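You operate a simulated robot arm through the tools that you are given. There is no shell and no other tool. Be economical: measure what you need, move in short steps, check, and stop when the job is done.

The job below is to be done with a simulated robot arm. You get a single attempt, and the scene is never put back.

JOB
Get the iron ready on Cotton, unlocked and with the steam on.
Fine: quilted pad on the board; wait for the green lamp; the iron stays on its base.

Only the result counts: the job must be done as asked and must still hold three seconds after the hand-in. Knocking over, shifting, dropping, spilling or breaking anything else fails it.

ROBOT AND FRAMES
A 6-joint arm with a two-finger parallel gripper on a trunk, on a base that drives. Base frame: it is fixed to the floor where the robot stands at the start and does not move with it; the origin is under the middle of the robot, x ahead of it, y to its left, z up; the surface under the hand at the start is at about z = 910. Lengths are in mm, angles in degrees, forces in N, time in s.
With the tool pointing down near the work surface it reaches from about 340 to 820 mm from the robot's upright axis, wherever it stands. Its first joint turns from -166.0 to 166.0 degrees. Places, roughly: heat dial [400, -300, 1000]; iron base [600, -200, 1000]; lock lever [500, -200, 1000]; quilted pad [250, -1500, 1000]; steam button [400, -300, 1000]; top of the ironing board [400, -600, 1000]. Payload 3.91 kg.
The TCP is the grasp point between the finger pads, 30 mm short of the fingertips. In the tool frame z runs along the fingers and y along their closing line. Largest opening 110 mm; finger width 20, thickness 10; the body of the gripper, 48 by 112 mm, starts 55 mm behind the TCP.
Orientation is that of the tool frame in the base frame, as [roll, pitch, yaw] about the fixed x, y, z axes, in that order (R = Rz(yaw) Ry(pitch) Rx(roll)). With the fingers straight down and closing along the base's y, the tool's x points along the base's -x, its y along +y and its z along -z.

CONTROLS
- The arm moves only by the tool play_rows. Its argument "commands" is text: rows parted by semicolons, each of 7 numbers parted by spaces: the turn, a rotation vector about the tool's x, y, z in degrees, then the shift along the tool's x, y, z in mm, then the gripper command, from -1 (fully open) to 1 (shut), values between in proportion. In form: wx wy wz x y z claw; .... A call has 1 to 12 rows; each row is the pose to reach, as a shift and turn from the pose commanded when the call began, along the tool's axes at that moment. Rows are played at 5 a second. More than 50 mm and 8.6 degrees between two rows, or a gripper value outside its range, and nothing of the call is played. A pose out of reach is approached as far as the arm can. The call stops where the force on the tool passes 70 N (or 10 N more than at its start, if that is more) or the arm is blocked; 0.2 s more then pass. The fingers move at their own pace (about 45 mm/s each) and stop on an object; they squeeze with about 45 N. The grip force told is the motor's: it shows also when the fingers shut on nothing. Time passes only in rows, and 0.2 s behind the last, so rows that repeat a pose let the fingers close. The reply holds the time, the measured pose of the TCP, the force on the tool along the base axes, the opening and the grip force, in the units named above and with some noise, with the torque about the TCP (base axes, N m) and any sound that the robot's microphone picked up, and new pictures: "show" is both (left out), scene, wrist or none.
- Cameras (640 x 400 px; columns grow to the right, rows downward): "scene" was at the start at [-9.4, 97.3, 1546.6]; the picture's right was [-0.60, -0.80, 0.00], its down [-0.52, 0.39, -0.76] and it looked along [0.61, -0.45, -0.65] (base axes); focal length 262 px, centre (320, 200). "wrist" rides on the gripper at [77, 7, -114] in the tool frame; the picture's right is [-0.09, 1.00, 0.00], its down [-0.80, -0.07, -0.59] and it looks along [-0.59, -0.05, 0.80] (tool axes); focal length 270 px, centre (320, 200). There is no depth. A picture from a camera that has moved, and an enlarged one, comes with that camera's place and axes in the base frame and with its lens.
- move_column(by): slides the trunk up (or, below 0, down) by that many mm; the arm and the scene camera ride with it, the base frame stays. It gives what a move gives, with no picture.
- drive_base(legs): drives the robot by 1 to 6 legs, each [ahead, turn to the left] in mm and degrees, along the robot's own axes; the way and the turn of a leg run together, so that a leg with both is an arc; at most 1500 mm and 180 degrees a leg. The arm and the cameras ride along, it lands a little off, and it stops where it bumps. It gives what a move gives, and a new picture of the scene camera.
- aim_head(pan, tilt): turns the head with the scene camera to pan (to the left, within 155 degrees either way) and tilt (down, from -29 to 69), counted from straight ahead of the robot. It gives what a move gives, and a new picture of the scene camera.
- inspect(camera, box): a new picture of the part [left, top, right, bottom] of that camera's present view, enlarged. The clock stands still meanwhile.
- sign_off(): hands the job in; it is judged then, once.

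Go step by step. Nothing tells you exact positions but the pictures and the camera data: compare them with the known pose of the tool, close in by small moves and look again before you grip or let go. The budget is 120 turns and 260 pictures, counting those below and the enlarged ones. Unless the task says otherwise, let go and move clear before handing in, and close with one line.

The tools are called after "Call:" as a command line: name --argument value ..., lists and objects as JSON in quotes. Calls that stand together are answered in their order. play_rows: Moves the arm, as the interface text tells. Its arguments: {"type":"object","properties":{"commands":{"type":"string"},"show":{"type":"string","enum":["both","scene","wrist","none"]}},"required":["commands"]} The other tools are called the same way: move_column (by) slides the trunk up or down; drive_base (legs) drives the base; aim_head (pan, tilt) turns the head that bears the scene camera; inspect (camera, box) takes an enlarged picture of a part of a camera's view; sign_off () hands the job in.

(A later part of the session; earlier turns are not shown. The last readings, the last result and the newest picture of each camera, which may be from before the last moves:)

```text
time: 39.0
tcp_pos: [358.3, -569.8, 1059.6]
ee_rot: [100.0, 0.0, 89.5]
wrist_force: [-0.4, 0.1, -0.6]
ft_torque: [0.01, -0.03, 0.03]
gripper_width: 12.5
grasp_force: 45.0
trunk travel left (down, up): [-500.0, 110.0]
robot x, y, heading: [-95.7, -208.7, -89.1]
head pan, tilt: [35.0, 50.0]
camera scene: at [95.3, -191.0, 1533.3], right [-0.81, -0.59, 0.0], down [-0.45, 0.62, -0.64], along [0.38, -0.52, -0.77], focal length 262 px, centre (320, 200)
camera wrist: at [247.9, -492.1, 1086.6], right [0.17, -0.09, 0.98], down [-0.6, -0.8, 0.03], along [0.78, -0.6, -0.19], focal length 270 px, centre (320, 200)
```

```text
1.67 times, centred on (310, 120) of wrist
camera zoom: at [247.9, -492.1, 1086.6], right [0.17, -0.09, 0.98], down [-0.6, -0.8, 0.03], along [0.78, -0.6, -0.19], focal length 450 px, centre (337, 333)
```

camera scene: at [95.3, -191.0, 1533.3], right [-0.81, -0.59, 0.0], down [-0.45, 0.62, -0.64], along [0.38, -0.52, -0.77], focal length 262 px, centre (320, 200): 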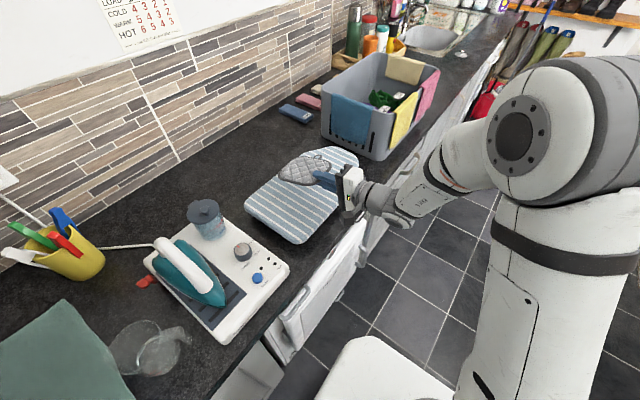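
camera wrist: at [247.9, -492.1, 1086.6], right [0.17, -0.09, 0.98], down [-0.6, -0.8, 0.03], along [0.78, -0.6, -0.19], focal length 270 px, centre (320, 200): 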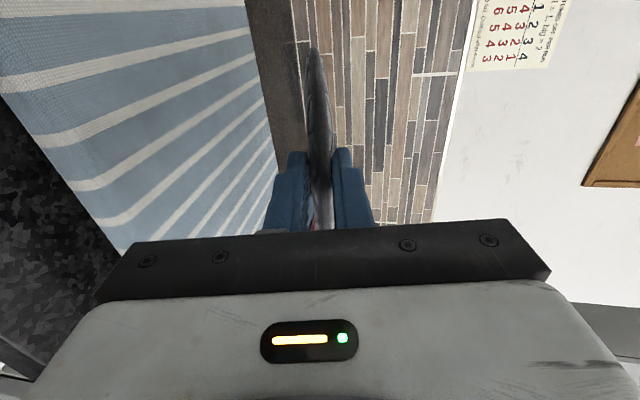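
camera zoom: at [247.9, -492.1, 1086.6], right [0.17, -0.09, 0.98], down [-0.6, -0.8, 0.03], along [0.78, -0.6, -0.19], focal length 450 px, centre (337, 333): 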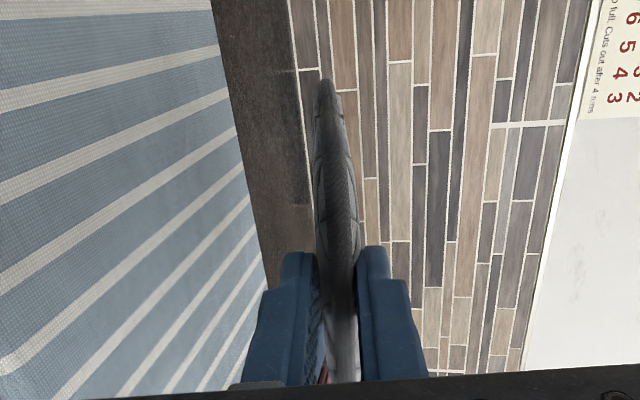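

Call:
play_rows --commands "0 0 0 0 -20 3.5 1;0 0 0 0 -39 7 1;0 0 0 0 -54 9.5 1"

Call:
inspect --camera "wrist" --box '[140, 0, 480, 240]'

Call:
inspect --camera "scene" --box '[230, 130, 380, 260]'

```text
time: 39.8
tcp_pos: [359.7, -569.1, 1001.9]
ee_rot: [100.0, -0.1, 89.5]
wrist_force: [0.1, -0.8, -0.7]
ft_torque: [0.0, 0.03, -0.02]
gripper_width: 12.1
grasp_force: 44.7
trunk travel left (down, up): [-500.0, 110.0]
robot x, y, heading: [-100.7, -206.7, -89.0]
head pan, tilt: [35.0, 50.0]
camera scene: at [94.7, -190.5, 1533.4], right [-0.81, -0.59, 0.0], down [-0.45, 0.62, -0.64], along [0.38, -0.52, -0.77], focal length 262 px, centre (320, 200)
camera wrist: at [249.1, -491.4, 1030.2], right [0.17, -0.09, 0.98], down [-0.6, -0.8, 0.03], along [0.78, -0.6, -0.19], focal length 270 px, centre (320, 200)
```

scene: 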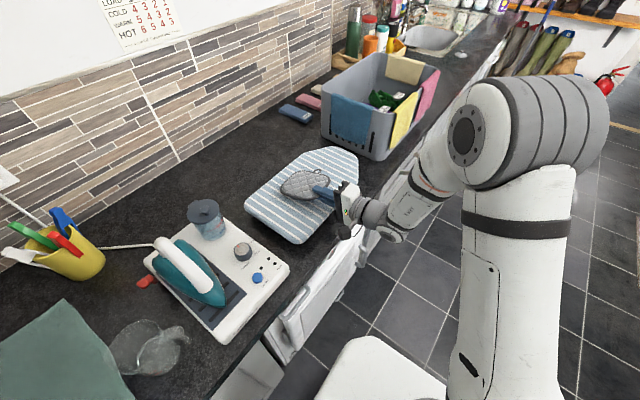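
wrist: 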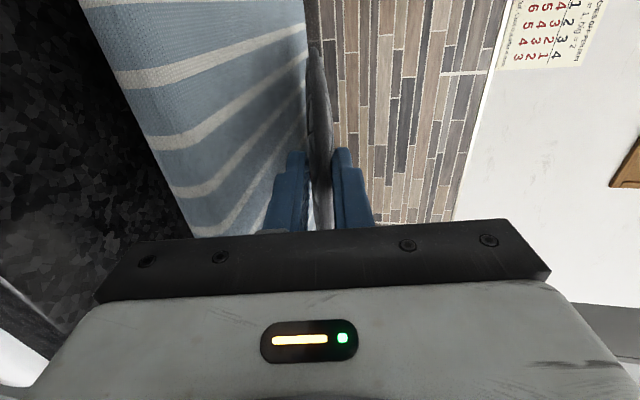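

```text
1.67 times, centred on (310, 120) of wrist
camera zoom: at [249.1, -491.4, 1030.2], right [0.17, -0.09, 0.98], down [-0.6, -0.8, 0.03], along [0.78, -0.6, -0.19], focal length 450 px, centre (337, 333)
```

zoom: 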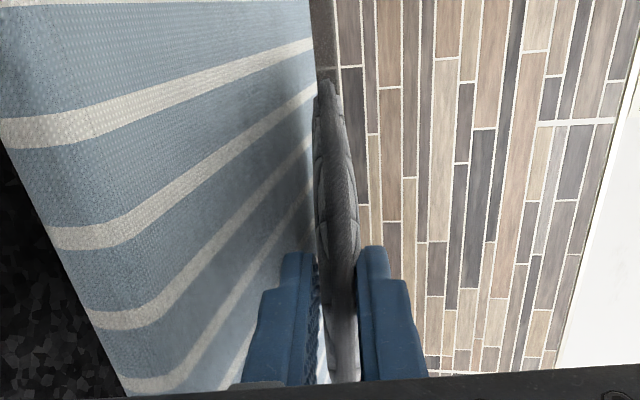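

```text
3.08 times, centred on (305, 195) of scene
camera zoom: at [94.7, -190.5, 1533.4], right [-0.81, -0.59, 0.0], down [-0.45, 0.62, -0.64], along [0.38, -0.52, -0.77], focal length 805 px, centre (366, 215)
```

zoom: 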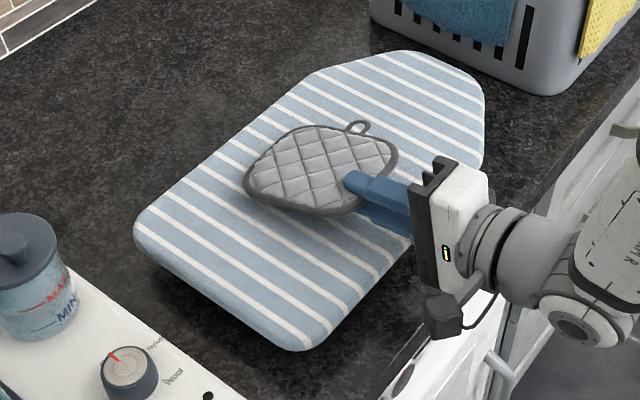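

Call:
play_rows --commands "0 0 0 0 -5 0.9 1;0 0 0 0 -10 1.7 1" --show "none"

Call:
inspect --camera "scene" --box '[265, 145, 345, 215]'

Call:
inspect --camera "wrist" --box '[240, 0, 400, 240]'

```text
time: 40.4
tcp_pos: [358.6, -568.7, 995.0]
ee_rot: [99.9, 0.0, 89.4]
wrist_force: [-2.2, -0.8, 3.8]
ft_torque: [-0.16, -0.37, -0.14]
gripper_width: 12.7
grasp_force: 44.9
trunk travel left (down, up): [-500.0, 110.0]
robot x, y, heading: [-98.9, -202.5, -89.1]
head pan, tilt: [35.0, 50.0]
```

```text
5.71 times, centred on (305, 180) of scene
camera zoom: at [94.0, -190.3, 1533.6], right [-0.81, -0.59, 0.0], down [-0.45, 0.62, -0.64], along [0.38, -0.52, -0.77], focal length 1496 px, centre (406, 314)
```

zoom: 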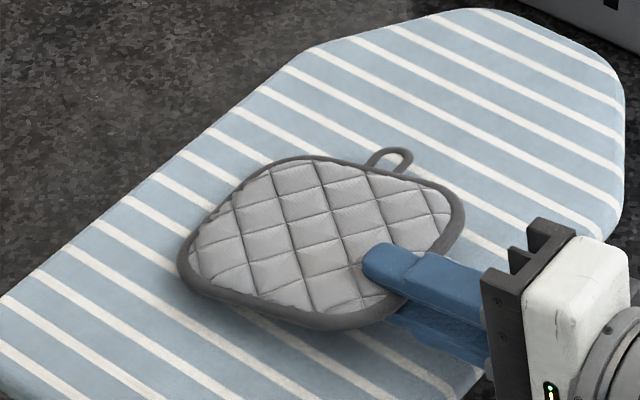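

```text
1.67 times, centred on (320, 120) of wrist
camera zoom: at [248.7, -490.8, 1021.7], right [0.17, -0.09, 0.98], down [-0.6, -0.8, 0.03], along [0.78, -0.6, -0.19], focal length 450 px, centre (320, 333)
```

zoom: 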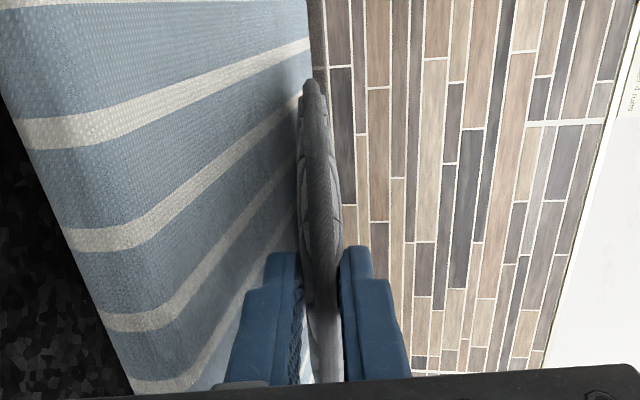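

The far edge of the pad has touched the board at about 4 N. I'll open the fingers slightly.

Call:
play_rows --commands "0 0 0 0 0 0 0.7;0 0 0 0 0 0 0.6;0 0 0 0 0 0 0.58" --show "wrist"

Call:
inspect --camera "scene" --box '[265, 145, 345, 215]'

Call:
inspect --camera "wrist" --box '[240, 0, 400, 240]'

```text
time: 41.2
tcp_pos: [360.1, -568.4, 993.6]
ee_rot: [100.0, 0.1, 89.6]
wrist_force: [-0.6, -0.1, 0.2]
ft_torque: [0.02, 0.02, 0.0]
gripper_width: 23.0
grasp_force: 0.0
trunk travel left (down, up): [-500.0, 110.0]
robot x, y, heading: [-100.9, -203.3, -89.2]
head pan, tilt: [35.0, 50.0]
camera wrist: at [249.1, -490.7, 1021.2], right [0.17, -0.09, 0.98], down [-0.6, -0.8, 0.03], along [0.78, -0.6, -0.19], focal length 270 px, centre (320, 200)
```

wrist: 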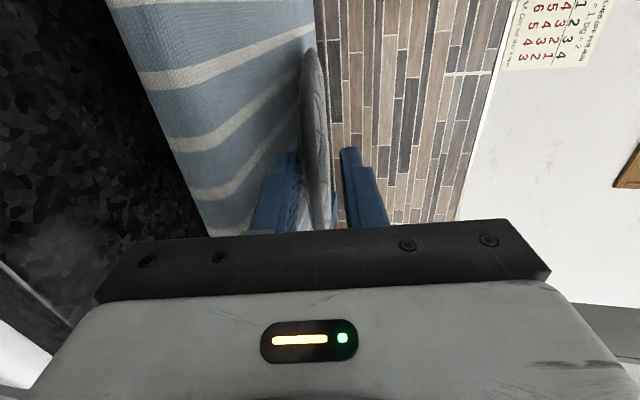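

```text
5.71 times, centred on (305, 180) of scene
camera zoom: at [94.7, -190.4, 1533.4], right [-0.81, -0.59, 0.0], down [-0.45, 0.62, -0.64], along [0.38, -0.52, -0.77], focal length 1496 px, centre (406, 314)
```

zoom: 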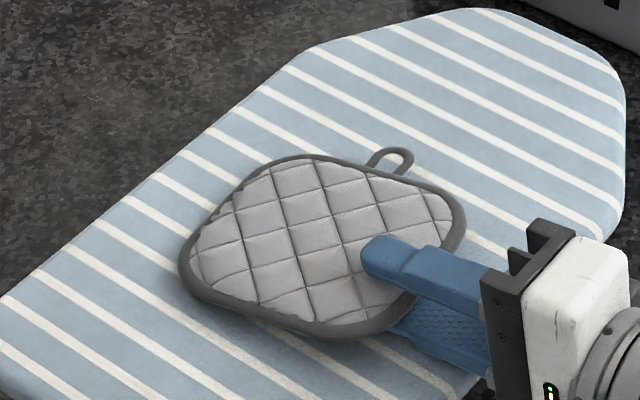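

```text
1.67 times, centred on (320, 120) of wrist
camera zoom: at [249.1, -490.7, 1021.2], right [0.17, -0.09, 0.98], down [-0.6, -0.8, 0.03], along [0.78, -0.6, -0.19], focal length 450 px, centre (320, 333)
```

zoom: 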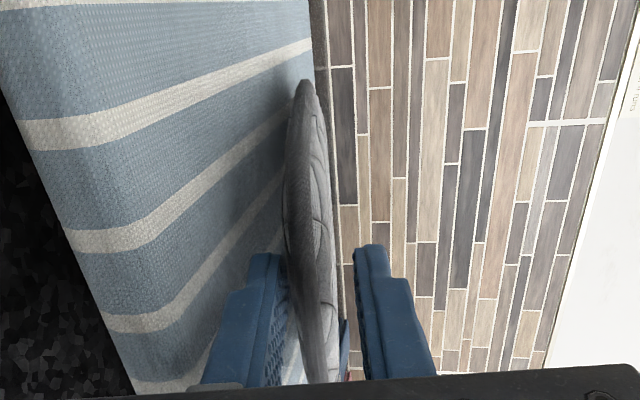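

The pad now rests on the lower finger and the board. I'll slide the finger out horizontally.

Call:
play_rows --commands "0 0 0 0 -3 0 0.58;0 0 0 0 -5 -12 0.58;0 0 0 0 -8 -30 0.58;0 0 0 0 -10 -40 0.58;0 0 0 0 -14 -65 0.58;0 0 0 0 -10 -90 0.58" --show "scene"

Call:
inspect --camera "scene" --box '[250, 140, 370, 240]'

```text
time: 42.6
tcp_pos: [267.6, -568.4, 998.9]
ee_rot: [99.9, 0.0, 89.5]
wrist_force: [-0.8, 0.1, -0.6]
ft_torque: [-0.01, 0.02, 0.02]
gripper_width: 23.3
grasp_force: 0.1
trunk travel left (down, up): [-500.0, 110.0]
robot x, y, heading: [-101.3, -206.7, -89.1]
head pan, tilt: [35.0, 50.0]
camera scene: at [94.3, -190.3, 1533.4], right [-0.81, -0.59, 0.0], down [-0.45, 0.62, -0.64], along [0.38, -0.52, -0.77], focal length 262 px, centre (320, 200)
```

scene: 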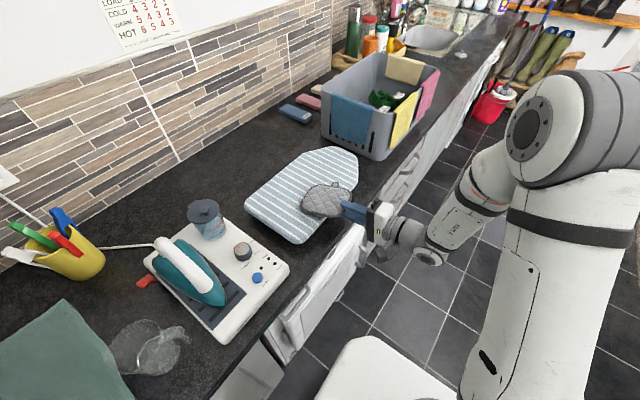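

```text
4.00 times, centred on (310, 190) of scene
camera zoom: at [94.3, -190.3, 1533.4], right [-0.81, -0.59, 0.0], down [-0.45, 0.62, -0.64], along [0.38, -0.52, -0.77], focal length 1047 px, centre (360, 240)
```

zoom: 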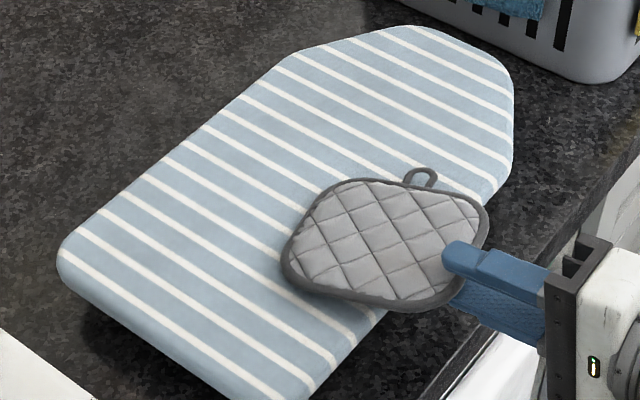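

The pad dragged along and now overhangs the front of the board. I'll grip it again here.

Call:
play_rows --commands "0 0 0 0 0 0 0.7;0 0 0 0 0 0 1;0 0 0 0 0 0 1" --show "wrist"

Call:
inspect --camera "scene" --box '[290, 160, 370, 230]'

```text
time: 43.4
tcp_pos: [268.2, -568.2, 998.7]
ee_rot: [99.9, 0.0, 89.5]
wrist_force: [0.0, 1.2, -0.6]
ft_torque: [0.01, 0.05, 0.01]
gripper_width: 11.1
grasp_force: 45.5
trunk travel left (down, up): [-500.0, 110.0]
robot x, y, heading: [-99.1, -208.5, -89.2]
head pan, tilt: [35.0, 50.0]
camera wrist: at [158.5, -490.2, 1026.2], right [0.17, -0.09, 0.98], down [-0.6, -0.8, 0.03], along [0.78, -0.6, -0.19], focal length 270 px, centre (320, 200)
```

wrist: 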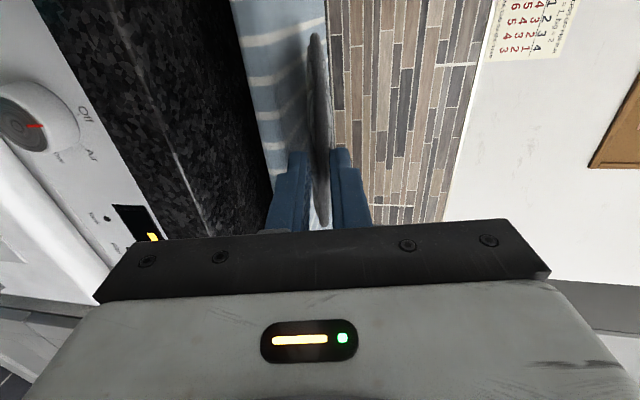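

```text
5.71 times, centred on (330, 195) of scene
camera zoom: at [94.7, -190.4, 1533.4], right [-0.81, -0.59, 0.0], down [-0.45, 0.62, -0.64], along [0.38, -0.52, -0.77], focal length 1496 px, centre (263, 229)
```

zoom: 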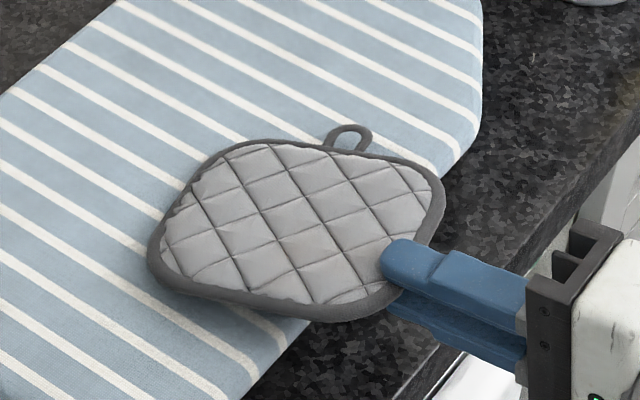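

It's gripped again near the edge. I'll put it down with only the gripped strip overhanging the board's front edge, so the lower finger stays off the board when I release.

Call:
play_rows --commands "0 0 0 0 8 0 1;-3 0 0 0 10 8 1;-6 0 0 0 10 15 1;-6 0 0 0 0 17 1;-6 0 0 0 -8 18.5 1" --show "wrist"

Call:
inspect --camera "wrist" --box '[200, 0, 440, 240]'

Call:
inspect --camera "scene" --box '[290, 160, 370, 230]'

```text
time: 44.6
tcp_pos: [283.9, -568.1, 988.1]
ee_rot: [93.9, 0.0, 89.5]
wrist_force: [-1.1, 0.3, 0.6]
ft_torque: [0.03, 0.04, 0.01]
gripper_width: 10.6
grasp_force: 45.0
trunk travel left (down, up): [-500.0, 110.0]
robot x, y, heading: [-101.4, -201.2, -89.3]
head pan, tilt: [35.0, 50.0]
camera wrist: at [172.6, -489.7, 1003.5], right [0.07, -0.09, 0.99], down [-0.6, -0.8, -0.03], along [0.79, -0.6, -0.11], focal length 270 px, centre (320, 200)
```

wrist: 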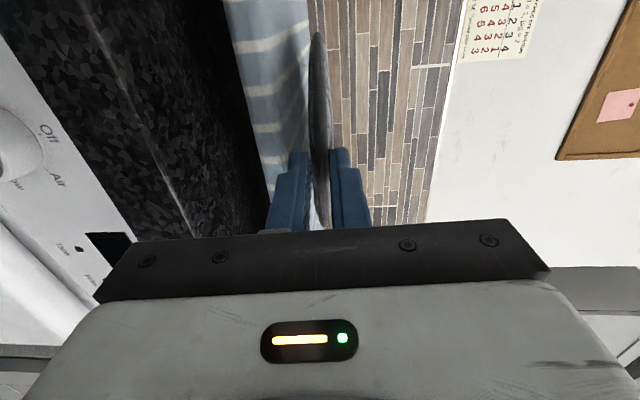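

```text
1.67 times, centred on (320, 120) of wrist
camera zoom: at [172.6, -489.7, 1003.5], right [0.07, -0.09, 0.99], down [-0.6, -0.8, -0.03], along [0.79, -0.6, -0.11], focal length 450 px, centre (320, 333)
```

zoom: 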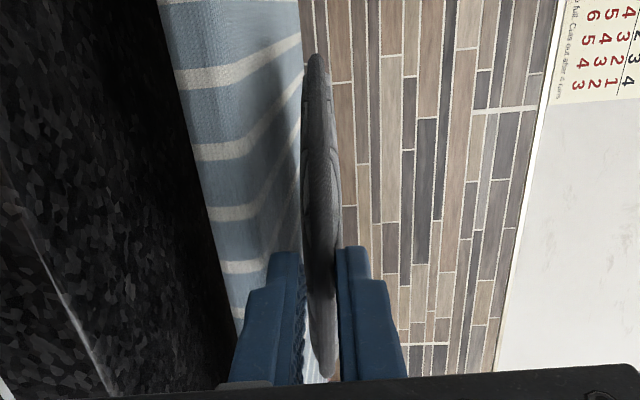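

```text
5.71 times, centred on (330, 195) of scene
camera zoom: at [94.8, -190.6, 1533.4], right [-0.81, -0.59, 0.0], down [-0.45, 0.62, -0.64], along [0.38, -0.52, -0.77], focal length 1496 px, centre (263, 229)
```

zoom: 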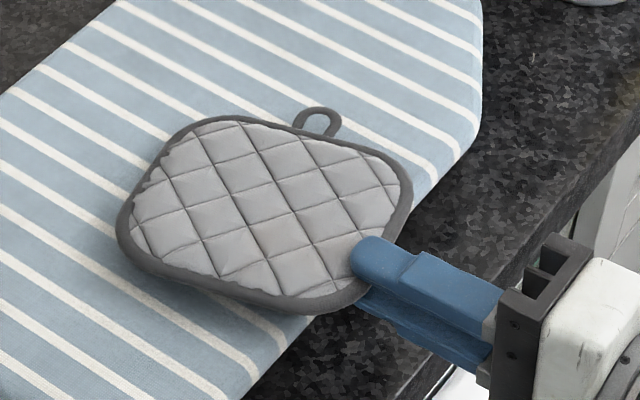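

Call:
play_rows --commands "0 0 0 0 -4 0.3 1;0 0 0 0 -8 0.6 1" --show "none"

Call:
inspect --camera "scene" --box '[290, 160, 370, 230]'

Call:
inspect --camera "wrist" --box '[200, 0, 440, 240]'

```text
time: 45.2
tcp_pos: [285.1, -568.3, 979.6]
ee_rot: [94.0, -0.1, 89.5]
wrist_force: [0.6, -0.5, 0.4]
ft_torque: [0.02, 0.01, -0.02]
gripper_width: 10.6
grasp_force: 45.0
trunk travel left (down, up): [-500.0, 110.0]
robot x, y, heading: [-99.9, -207.0, -89.1]
head pan, tilt: [35.0, 50.0]
```

```text
5.71 times, centred on (330, 195) of scene
camera zoom: at [94.8, -190.5, 1533.4], right [-0.81, -0.59, 0.0], down [-0.45, 0.62, -0.64], along [0.38, -0.52, -0.77], focal length 1496 px, centre (263, 229)
```

zoom: 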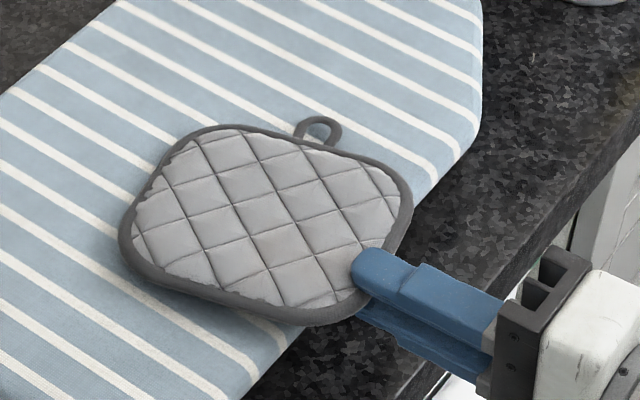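

```text
1.67 times, centred on (320, 120) of wrist
camera zoom: at [171.9, -490.1, 995.4], right [0.07, -0.09, 0.99], down [-0.6, -0.8, -0.03], along [0.79, -0.6, -0.11], focal length 450 px, centre (320, 333)
```

zoom: 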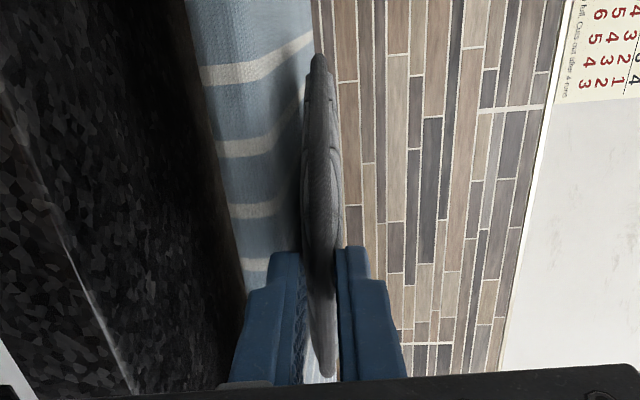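

Call:
play_rows --commands "0 0 0 0 -3 0.2 1;0 0 0 0 -6 0.4 1" --show "none"

```text
time: 45.8
tcp_pos: [286.0, -568.8, 974.2]
ee_rot: [94.1, 0.0, 89.5]
wrist_force: [-0.8, -0.1, 1.6]
ft_torque: [-0.12, -0.07, -0.05]
gripper_width: 9.6
grasp_force: 45.0
trunk travel left (down, up): [-500.0, 110.0]
robot x, y, heading: [-102.4, -206.1, -89.4]
head pan, tilt: [35.0, 50.0]
```

Call:
play_rows --commands "0 0 0 0 -3 0.2 1;0 0 0 0 -3 0.2 0.7;0 0 0 0 -3 0.2 0.5;0 0 0 0 -3 0.2 0.4" --show "none"

Call:
inspect --camera "scene" --box '[290, 160, 370, 230]'

Call:
inspect --camera "wrist" --box '[200, 0, 440, 240]'

```text
time: 46.8
tcp_pos: [284.4, -568.4, 970.3]
ee_rot: [94.0, 0.1, 89.5]
wrist_force: [-0.5, 0.4, -0.3]
ft_torque: [0.01, 0.0, -0.01]
gripper_width: 33.2
grasp_force: 0.0
trunk travel left (down, up): [-500.0, 110.0]
robot x, y, heading: [-100.6, -204.8, -89.1]
head pan, tilt: [35.0, 50.0]
```

```text
5.71 times, centred on (330, 195) of scene
camera zoom: at [94.8, -190.4, 1533.3], right [-0.81, -0.59, 0.0], down [-0.45, 0.62, -0.64], along [0.38, -0.52, -0.77], focal length 1496 px, centre (263, 229)
```

zoom: 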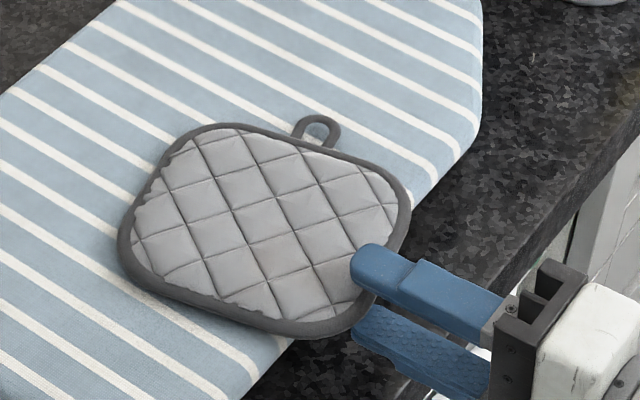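

```text
1.67 times, centred on (320, 120) of wrist
camera zoom: at [172.2, -490.2, 986.1], right [0.07, -0.09, 0.99], down [-0.6, -0.8, -0.03], along [0.79, -0.6, -0.11], focal length 450 px, centre (320, 333)
```

zoom: 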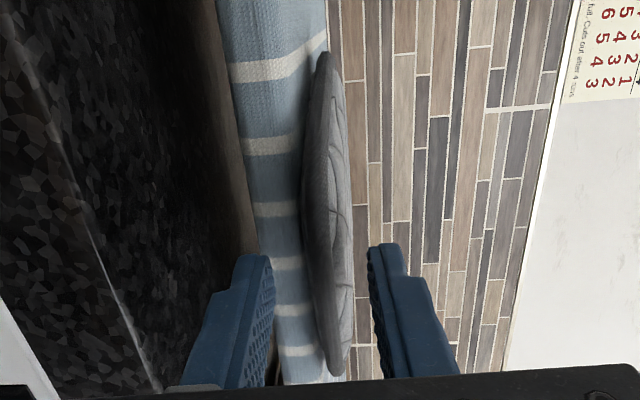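

The pad lies flat on the board with about a 20 mm overhang. I'll back off, close the fingers and gently push it fully onto the board.

Call:
play_rows --commands "0 0 0 0 0 -20 0.4;0 0 0 0 0 -45 0.4;0 0 0 0 11 -45 1;0 0 0 0 11 -45 1;0 0 0 0 11 -45 1;0 0 0 0 11 -30 1" --show "none"

Call:
inspect --camera "wrist" --box '[200, 0, 440, 240]'

Call:
inspect --camera "scene" --box '[290, 160, 370, 230]'

```text
time: 48.2
tcp_pos: [255.1, -567.4, 984.0]
ee_rot: [94.0, 0.1, 89.4]
wrist_force: [-0.4, -0.6, 0.2]
ft_torque: [-0.01, -0.01, -0.02]
gripper_width: 0.1
grasp_force: 37.9
trunk travel left (down, up): [-500.0, 110.0]
robot x, y, heading: [-97.7, -206.3, -89.2]
head pan, tilt: [35.0, 50.0]
```

```text
1.67 times, centred on (320, 120) of wrist
camera zoom: at [142.6, -489.6, 999.9], right [0.07, -0.09, 0.99], down [-0.6, -0.8, -0.03], along [0.79, -0.6, -0.11], focal length 450 px, centre (320, 333)
```

zoom: 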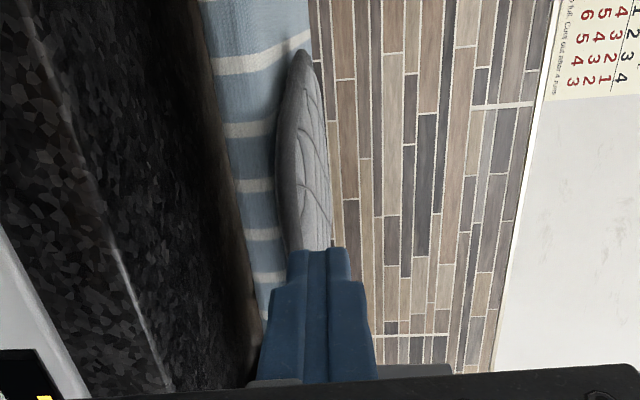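

```text
5.71 times, centred on (330, 195) of scene
camera zoom: at [94.7, -190.3, 1533.4], right [-0.81, -0.59, 0.0], down [-0.45, 0.62, -0.64], along [0.38, -0.52, -0.77], focal length 1496 px, centre (263, 229)
```

zoom: 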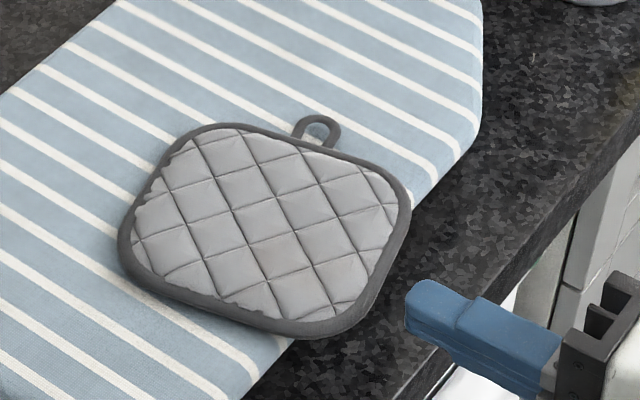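

Call:
play_rows --commands "0 0 0 0 -4 5 1;0 0 0 0 -3 15 1;0 0 0 0 -2.5 25 1;0 0 0 0 -1.8 33 1;0 0 0 0 -1 41 1;0 0 0 0 -0.5 48 1;0 0 0 0 0 55 1" --show "none"

Call:
inspect --camera "scene" --box '[270, 150, 370, 240]'

```text
time: 49.8
tcp_pos: [309.6, -568.0, 979.3]
ee_rot: [94.0, 0.1, 89.5]
wrist_force: [0.0, 0.6, 0.1]
ft_torque: [-0.01, -0.01, -0.01]
gripper_width: 0.0
grasp_force: 37.5
trunk travel left (down, up): [-500.0, 110.0]
robot x, y, heading: [-101.9, -203.9, -89.3]
head pan, tilt: [35.0, 50.0]
```

```text
4.44 times, centred on (320, 195) of scene
camera zoom: at [94.7, -190.4, 1533.4], right [-0.81, -0.59, 0.0], down [-0.45, 0.62, -0.64], along [0.38, -0.52, -0.77], focal length 1163 px, centre (320, 222)
```

zoom: 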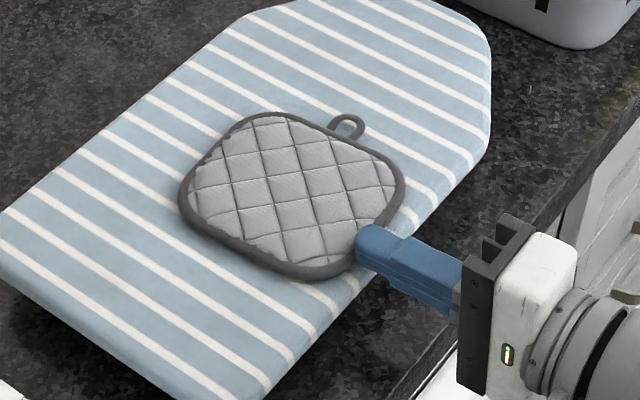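

The pad is sliding well. I'll push a bit further, then back off.

Call:
play_rows --commands "0 0 0 0 0.5 8 1;0 0 0 0 1 16 1;0 0 0 0 1.8 25 1;0 0 0 0 2 10 1;0 0 0 0 4 -30 1;0 0 0 0 20 -75 1;0 0 0 0 50 -105 1;0 0 0 0 90 -120 1" --show "scene"

Call:
inspect --camera "scene" --box '[230, 130, 380, 260]'

```text
time: 51.6
tcp_pos: [196.6, -565.4, 1079.3]
ee_rot: [94.0, 0.0, 89.5]
wrist_force: [0.2, 0.1, -0.1]
ft_torque: [0.02, 0.0, -0.01]
gripper_width: 0.0
grasp_force: 37.2
trunk travel left (down, up): [-500.0, 110.0]
robot x, y, heading: [-101.1, -204.7, -89.0]
head pan, tilt: [35.0, 50.0]
camera scene: at [94.4, -189.5, 1533.3], right [-0.81, -0.59, 0.0], down [-0.45, 0.62, -0.64], along [0.38, -0.52, -0.77], focal length 262 px, centre (320, 200)
```

scene: 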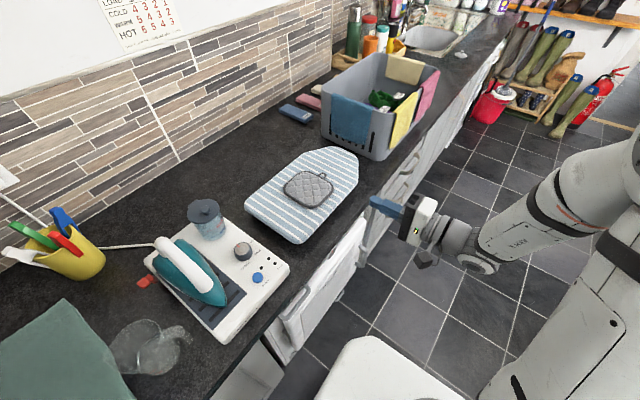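

```text
3.08 times, centred on (305, 195) of scene
camera zoom: at [94.4, -189.5, 1533.3], right [-0.81, -0.59, 0.0], down [-0.45, 0.62, -0.64], along [0.38, -0.52, -0.77], focal length 805 px, centre (366, 215)
```

zoom: 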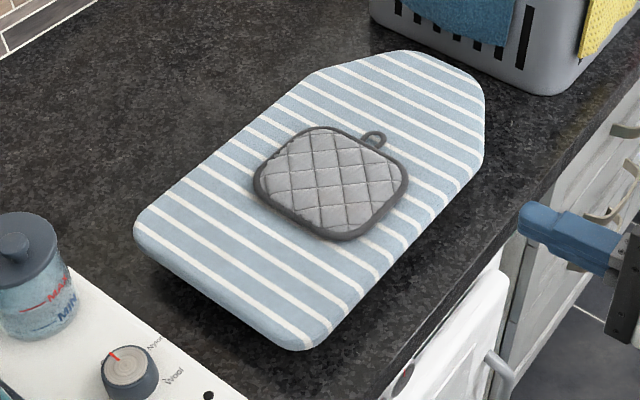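

The pad is on the board and the board hasn't moved. Next is the iron unit, so I'll look at it closely.

Call:
inspect --camera "scene" --box '[125, 195, 300, 345]'

Call:
inspect --camera "scene" --box '[125, 250, 185, 300]'

Call:
inspect --camera "scene" --box '[220, 230, 295, 290]'

```text
2.67 times, centred on (212, 270) of scene
camera zoom: at [94.4, -189.5, 1533.3], right [-0.81, -0.59, 0.0], down [-0.45, 0.62, -0.64], along [0.38, -0.52, -0.77], focal length 698 px, centre (607, 13)
```

zoom: 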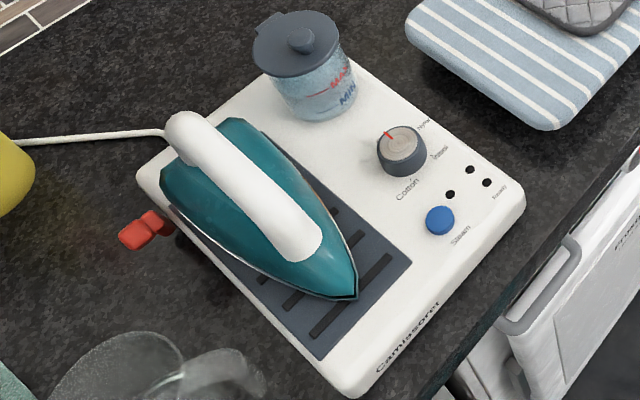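

```text
8.00 times, centred on (155, 275) of scene
camera zoom: at [94.4, -189.5, 1533.3], right [-0.81, -0.59, 0.0], down [-0.45, 0.62, -0.64], along [0.38, -0.52, -0.77], focal length 2094 px, centre (1640, -400)
```

zoom: 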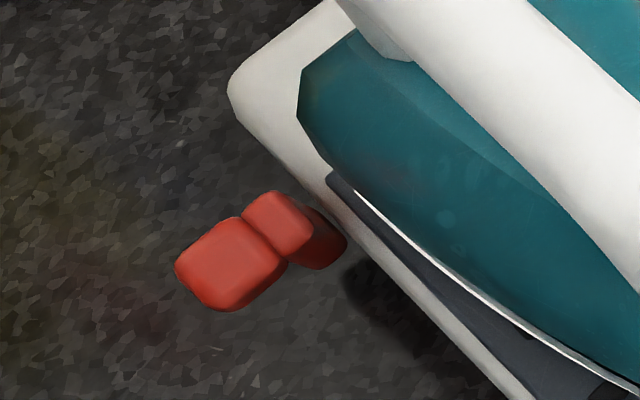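

```text
6.67 times, centred on (258, 260) of scene
camera zoom: at [94.4, -189.5, 1533.3], right [-0.81, -0.59, 0.0], down [-0.45, 0.62, -0.64], along [0.38, -0.52, -0.77], focal length 1745 px, centre (737, -200)
```

zoom: 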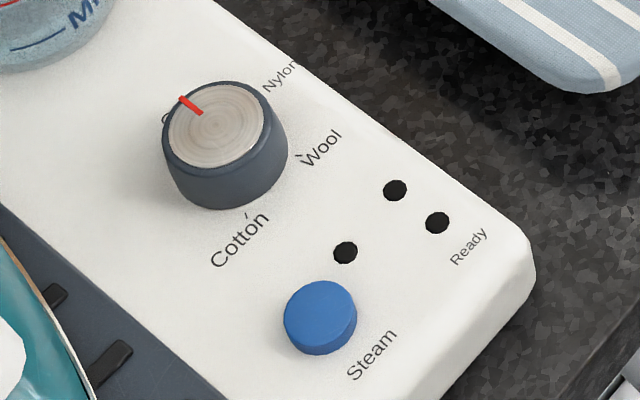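

The lever is a small red handle on the unit's far-left side. I'll point the tool down again and move high over the unit to see the dial marks and the lever.

Call:
play_rows --commands "7.8 0 0 20 30 5 -1;15.6 0 0 40 60 15 -1;23.4 0 0 64 85 30 -1;31.2 0 0 88 110 45 -1;39 0 0 112 135 60 -1;46.8 0 0 136 155 75 -1;54.6 0 0 160 170 90 -1;62.4 0 0 185 180 105 -1;70.2 0 0 210 180 120 -1;78 0 0 238 180 132 -1;86 0 0 265 180 142 -1" --show "wrist"

Call:
inspect --camera "wrist" --box '[140, 0, 500, 230]'

```text
time: 54.0
tcp_pos: [355.6, -302.0, 1247.2]
ee_rot: [-179.8, 0.1, 89.5]
wrist_force: [0.8, -0.2, 1.0]
ft_torque: [0.0, 0.01, 0.01]
gripper_width: 109.9
grasp_force: 0.1
trunk travel left (down, up): [-500.0, 110.0]
robot x, y, heading: [-101.1, -203.1, -89.3]
head pan, tilt: [35.0, 50.0]
camera wrist: at [363.8, -224.7, 1363.5], right [1.0, -0.1, 0.0], down [-0.08, -0.8, 0.6], along [-0.06, -0.59, -0.8], focal length 270 px, centre (320, 200)
```

wrist: 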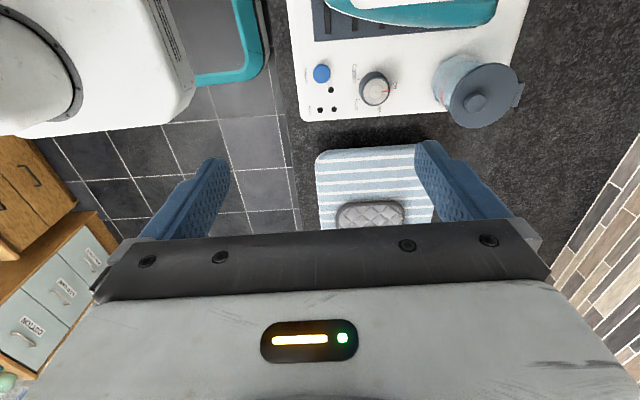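

```text
1.74 times, centred on (320, 115) of wrist
camera zoom: at [363.8, -224.7, 1363.5], right [1.0, -0.1, 0.0], down [-0.08, -0.8, 0.6], along [-0.06, -0.59, -0.8], focal length 470 px, centre (320, 348)
```

zoom: 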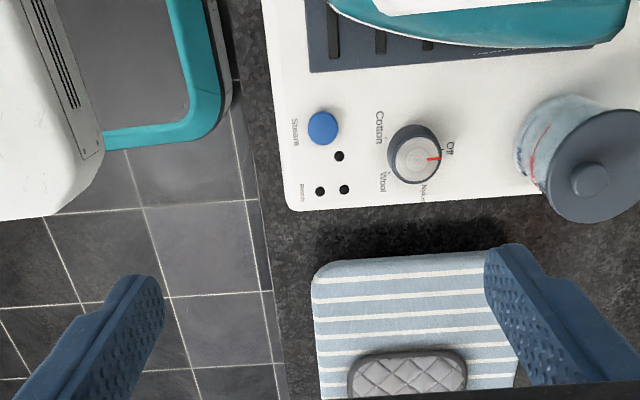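

The dial is near (420, -319) with its top around z 1005. Before touching anything I'll look at the lever from the front.

Call:
play_rows --commands "0 0 -8.2 17 13 0 -1;0 0 -16.4 34 26 0 -1;0 0 -24.6 51 39 0 -1;0 0 -32.8 68 52 10 -1;0 0 -41 85 65 20 -1;0 0 -49.2 102 78 35 -1;0 0 -57.4 119 91 50 -1;0 0 -65.6 136 104 65 -1;0 0 -73.8 153 117 75 -1;0 0 -82 167 130 85 -1;0 0 -90 182 145 97 -1" --show "wrist"

Call:
inspect --camera "wrist" --box '[220, 60, 420, 220]'

```text
time: 56.4
tcp_pos: [500.1, -120.3, 1150.8]
ee_rot: [-179.9, 0.1, 179.7]
wrist_force: [0.6, 0.6, 0.0]
ft_torque: [-0.02, 0.0, 0.01]
gripper_width: 110.2
grasp_force: 0.0
trunk travel left (down, up): [-500.0, 110.0]
robot x, y, heading: [-98.3, -206.2, -89.2]
head pan, tilt: [35.0, 50.0]
camera wrist: at [423.4, -113.8, 1265.5], right [0.09, 1.0, 0.0], down [0.8, -0.08, 0.59], along [0.59, -0.06, -0.8], focal length 270 px, centre (320, 200)
```

wrist: 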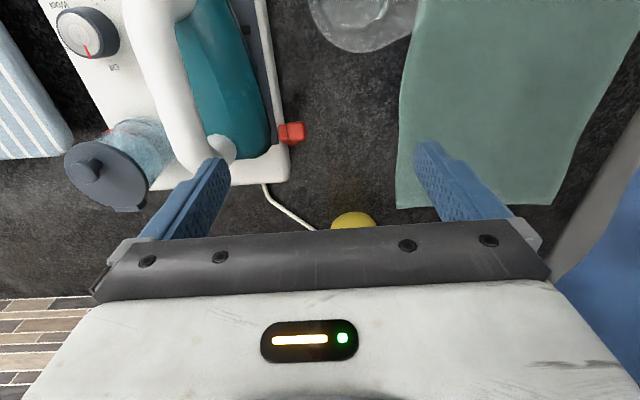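

```text
2.50 times, centred on (320, 140) of wrist
camera zoom: at [423.4, -113.8, 1265.5], right [0.09, 1.0, 0.0], down [0.8, -0.08, 0.59], along [0.59, -0.06, -0.8], focal length 676 px, centre (320, 350)
```

zoom: 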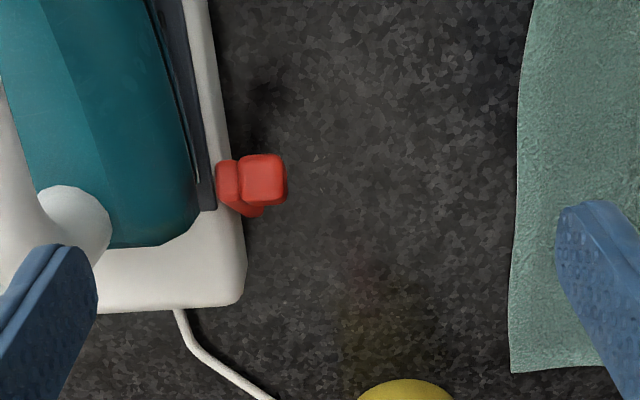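

The lever knob is near (538, -150, 982) and its hub looks lower and farther back. I'll get an oblique view from the left to work out its swing direction.

Call:
play_rows --commands "0 0 7 22 15 -10 -1;0 0 14 44 30 -10 -1;0 0 21 66 45 -10 -1;0 0 28 88 60 -5 -1;0 0 35 107 76 5 -1" --show "wrist"

Call:
inspect --camera "wrist" --box '[240, 120, 400, 230]'

```text
time: 57.6
tcp_pos: [402.4, -61.6, 1136.1]
ee_rot: [-179.2, -0.5, 142.4]
wrist_force: [0.2, -0.8, -0.4]
ft_torque: [0.0, 0.0, 0.0]
gripper_width: 110.1
grasp_force: 0.0
trunk travel left (down, up): [-500.0, 110.0]
robot x, y, heading: [-102.8, -206.9, -89.3]
head pan, tilt: [35.0, 50.0]
camera wrist: at [348.0, -8.7, 1252.3], right [0.68, 0.74, -0.01], down [0.6, -0.54, 0.59], along [0.43, -0.41, -0.81], focal length 270 px, centre (320, 200)
```

wrist: 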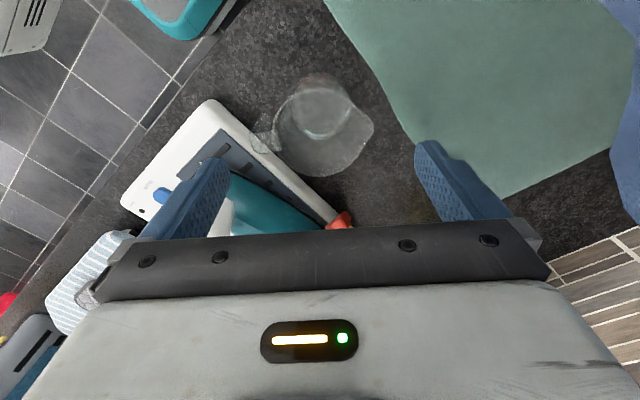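

```text
3.64 times, centred on (320, 175) of wrist
camera zoom: at [348.0, -8.7, 1252.3], right [0.68, 0.74, -0.01], down [0.6, -0.54, 0.59], along [0.43, -0.41, -0.81], focal length 983 px, centre (320, 291)
```

zoom: 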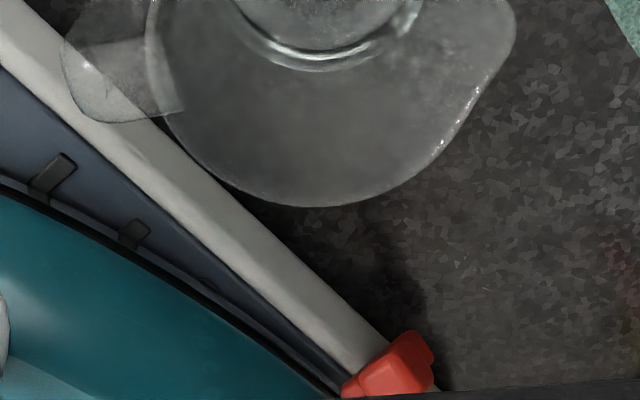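

Call:
play_rows --commands "0 -7 0 0 0 -5 -1;0 -14 0 0 0 -10 -1;0 -20 0 0 0 -10 -1" --show "none"

Call:
inspect --camera "wrist" --box '[260, 90, 420, 230]'

Call:
inspect --camera "wrist" --box '[300, 120, 370, 170]'

```text
time: 58.5
tcp_pos: [422.9, -122.8, 1139.3]
ee_rot: [-178.2, 19.0, 136.3]
wrist_force: [1.6, -0.1, -0.2]
ft_torque: [-0.03, 0.01, -0.01]
gripper_width: 110.0
grasp_force: 0.1
trunk travel left (down, up): [-500.0, 110.0]
robot x, y, heading: [-100.4, -205.1, -89.2]
head pan, tilt: [35.0, 50.0]
stopped in row 3: the arm was blocked; the commanded pose is now the measured one
```

```text
2.86 times, centred on (340, 160) of wrist
camera zoom: at [351.6, -39.6, 1222.6], right [0.76, 0.66, 0.0], down [0.37, -0.43, 0.82], along [0.54, -0.62, -0.57], focal length 772 px, centre (263, 314)
```

zoom: 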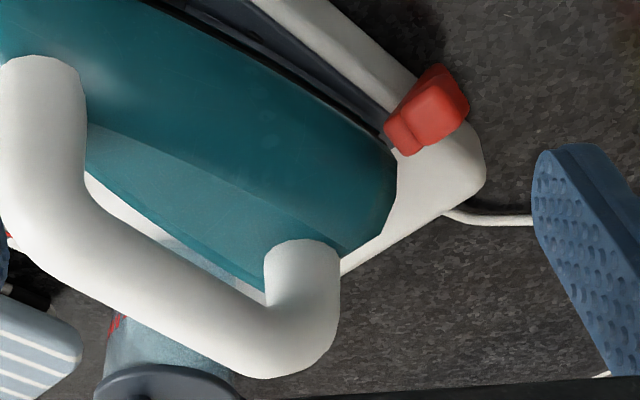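

```text
8.00 times, centred on (335, 145) of wrist
camera zoom: at [351.6, -39.6, 1222.6], right [0.76, 0.66, 0.0], down [0.37, -0.43, 0.82], along [0.54, -0.62, -0.57], focal length 2162 px, centre (200, 640)
```

zoom: 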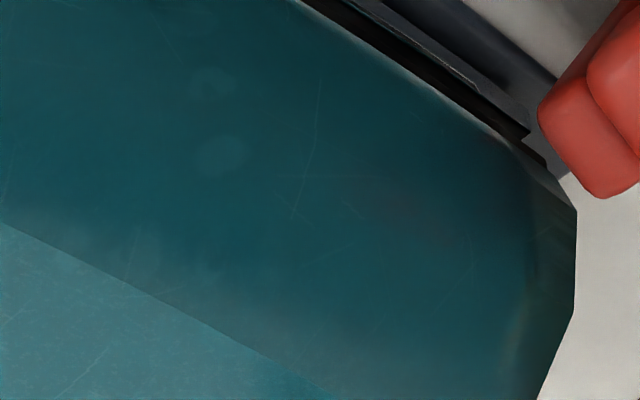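

The arm stopped partway. I'll check the scene for contact before going on.

Call:
aim_head --pan 75 --tilt 40

```text
time: 59.5
tcp_pos: [423.4, -122.0, 1138.5]
ee_rot: [-178.1, 18.9, 136.3]
wrist_force: [0.2, -0.1, 1.0]
ft_torque: [0.03, 0.0, 0.0]
gripper_width: 109.9
grasp_force: 0.0
trunk travel left (down, up): [-500.0, 110.0]
robot x, y, heading: [-96.9, -205.8, -89.2]
head pan, tilt: [75.0, 40.0]
camera scene: at [132.1, -148.5, 1547.5], right [-0.25, -0.97, 0.0], down [-0.62, 0.16, -0.77], along [0.74, -0.19, -0.64], focal length 262 px, centre (320, 200)
```

scene: 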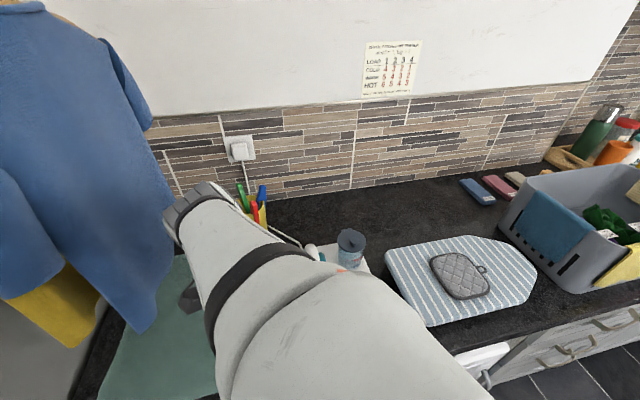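

Call:
play_rows --commands "0 5 0 -12 -28 -17 -1;0 10 0 -25 -57 -34 -1;0 15 0 -38 -85 -50 -1;0 19 0 -50 -114 -67 -1" --show "scene"

```text
time: 60.5
tcp_pos: [364.1, -220.6, 1221.7]
ee_rot: [-178.3, -0.3, 136.0]
wrist_force: [0.4, -0.9, 0.2]
ft_torque: [0.0, -0.03, 0.04]
gripper_width: 110.2
grasp_force: 0.1
trunk travel left (down, up): [-500.0, 110.0]
robot x, y, heading: [-101.2, -204.7, -89.2]
head pan, tilt: [75.0, 40.0]
camera scene: at [131.8, -149.0, 1547.6], right [-0.24, -0.97, 0.0], down [-0.62, 0.16, -0.77], along [0.74, -0.19, -0.64], focal length 262 px, centre (320, 200)
```

scene: 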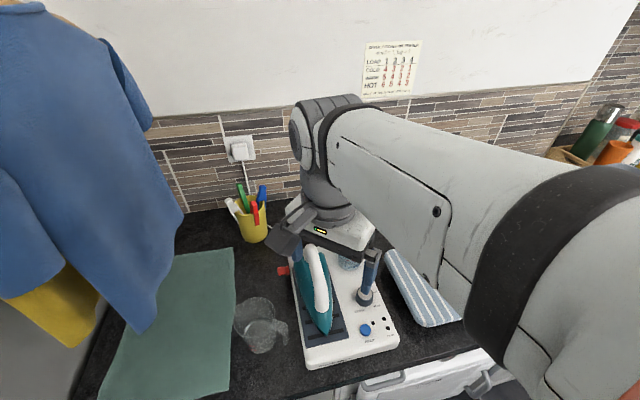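

Nothing looks disturbed. This view shows the lever from the front-left, so I'll zoom in.

Call:
inspect --camera "scene" --box '[260, 240, 330, 300]'

Call:
inspect --camera "scene" --box '[340, 275, 400, 345]'

```text
6.67 times, centred on (295, 270) of scene
camera zoom: at [131.8, -149.0, 1547.6], right [-0.24, -0.97, 0.0], down [-0.62, 0.16, -0.77], along [0.74, -0.19, -0.64], focal length 1745 px, centre (487, -267)
```

zoom: 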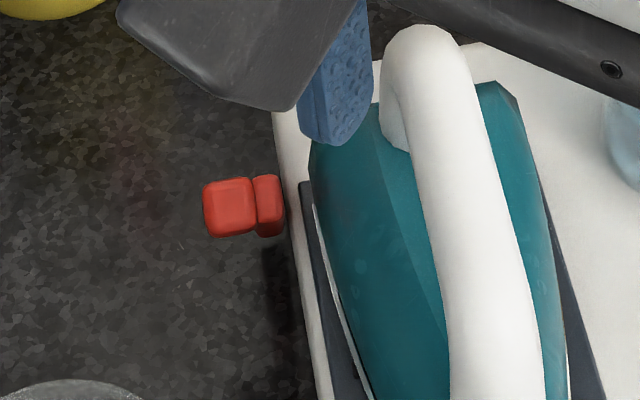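

```text
5.71 times, centred on (370, 310) of scene
camera zoom: at [131.8, -149.0, 1547.6], right [-0.24, -0.97, 0.0], down [-0.62, 0.16, -0.77], along [0.74, -0.19, -0.64], focal length 1496 px, centre (34, -429)
```

zoom: 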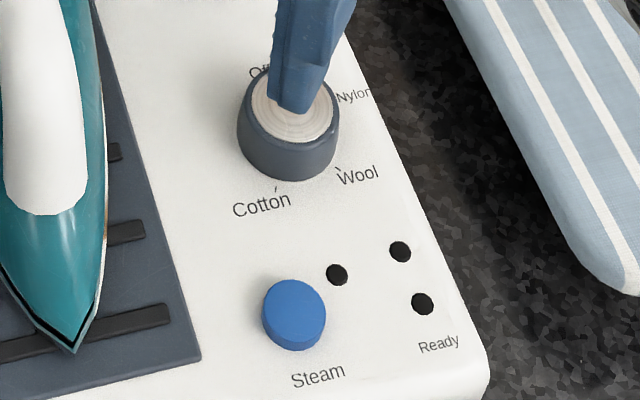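

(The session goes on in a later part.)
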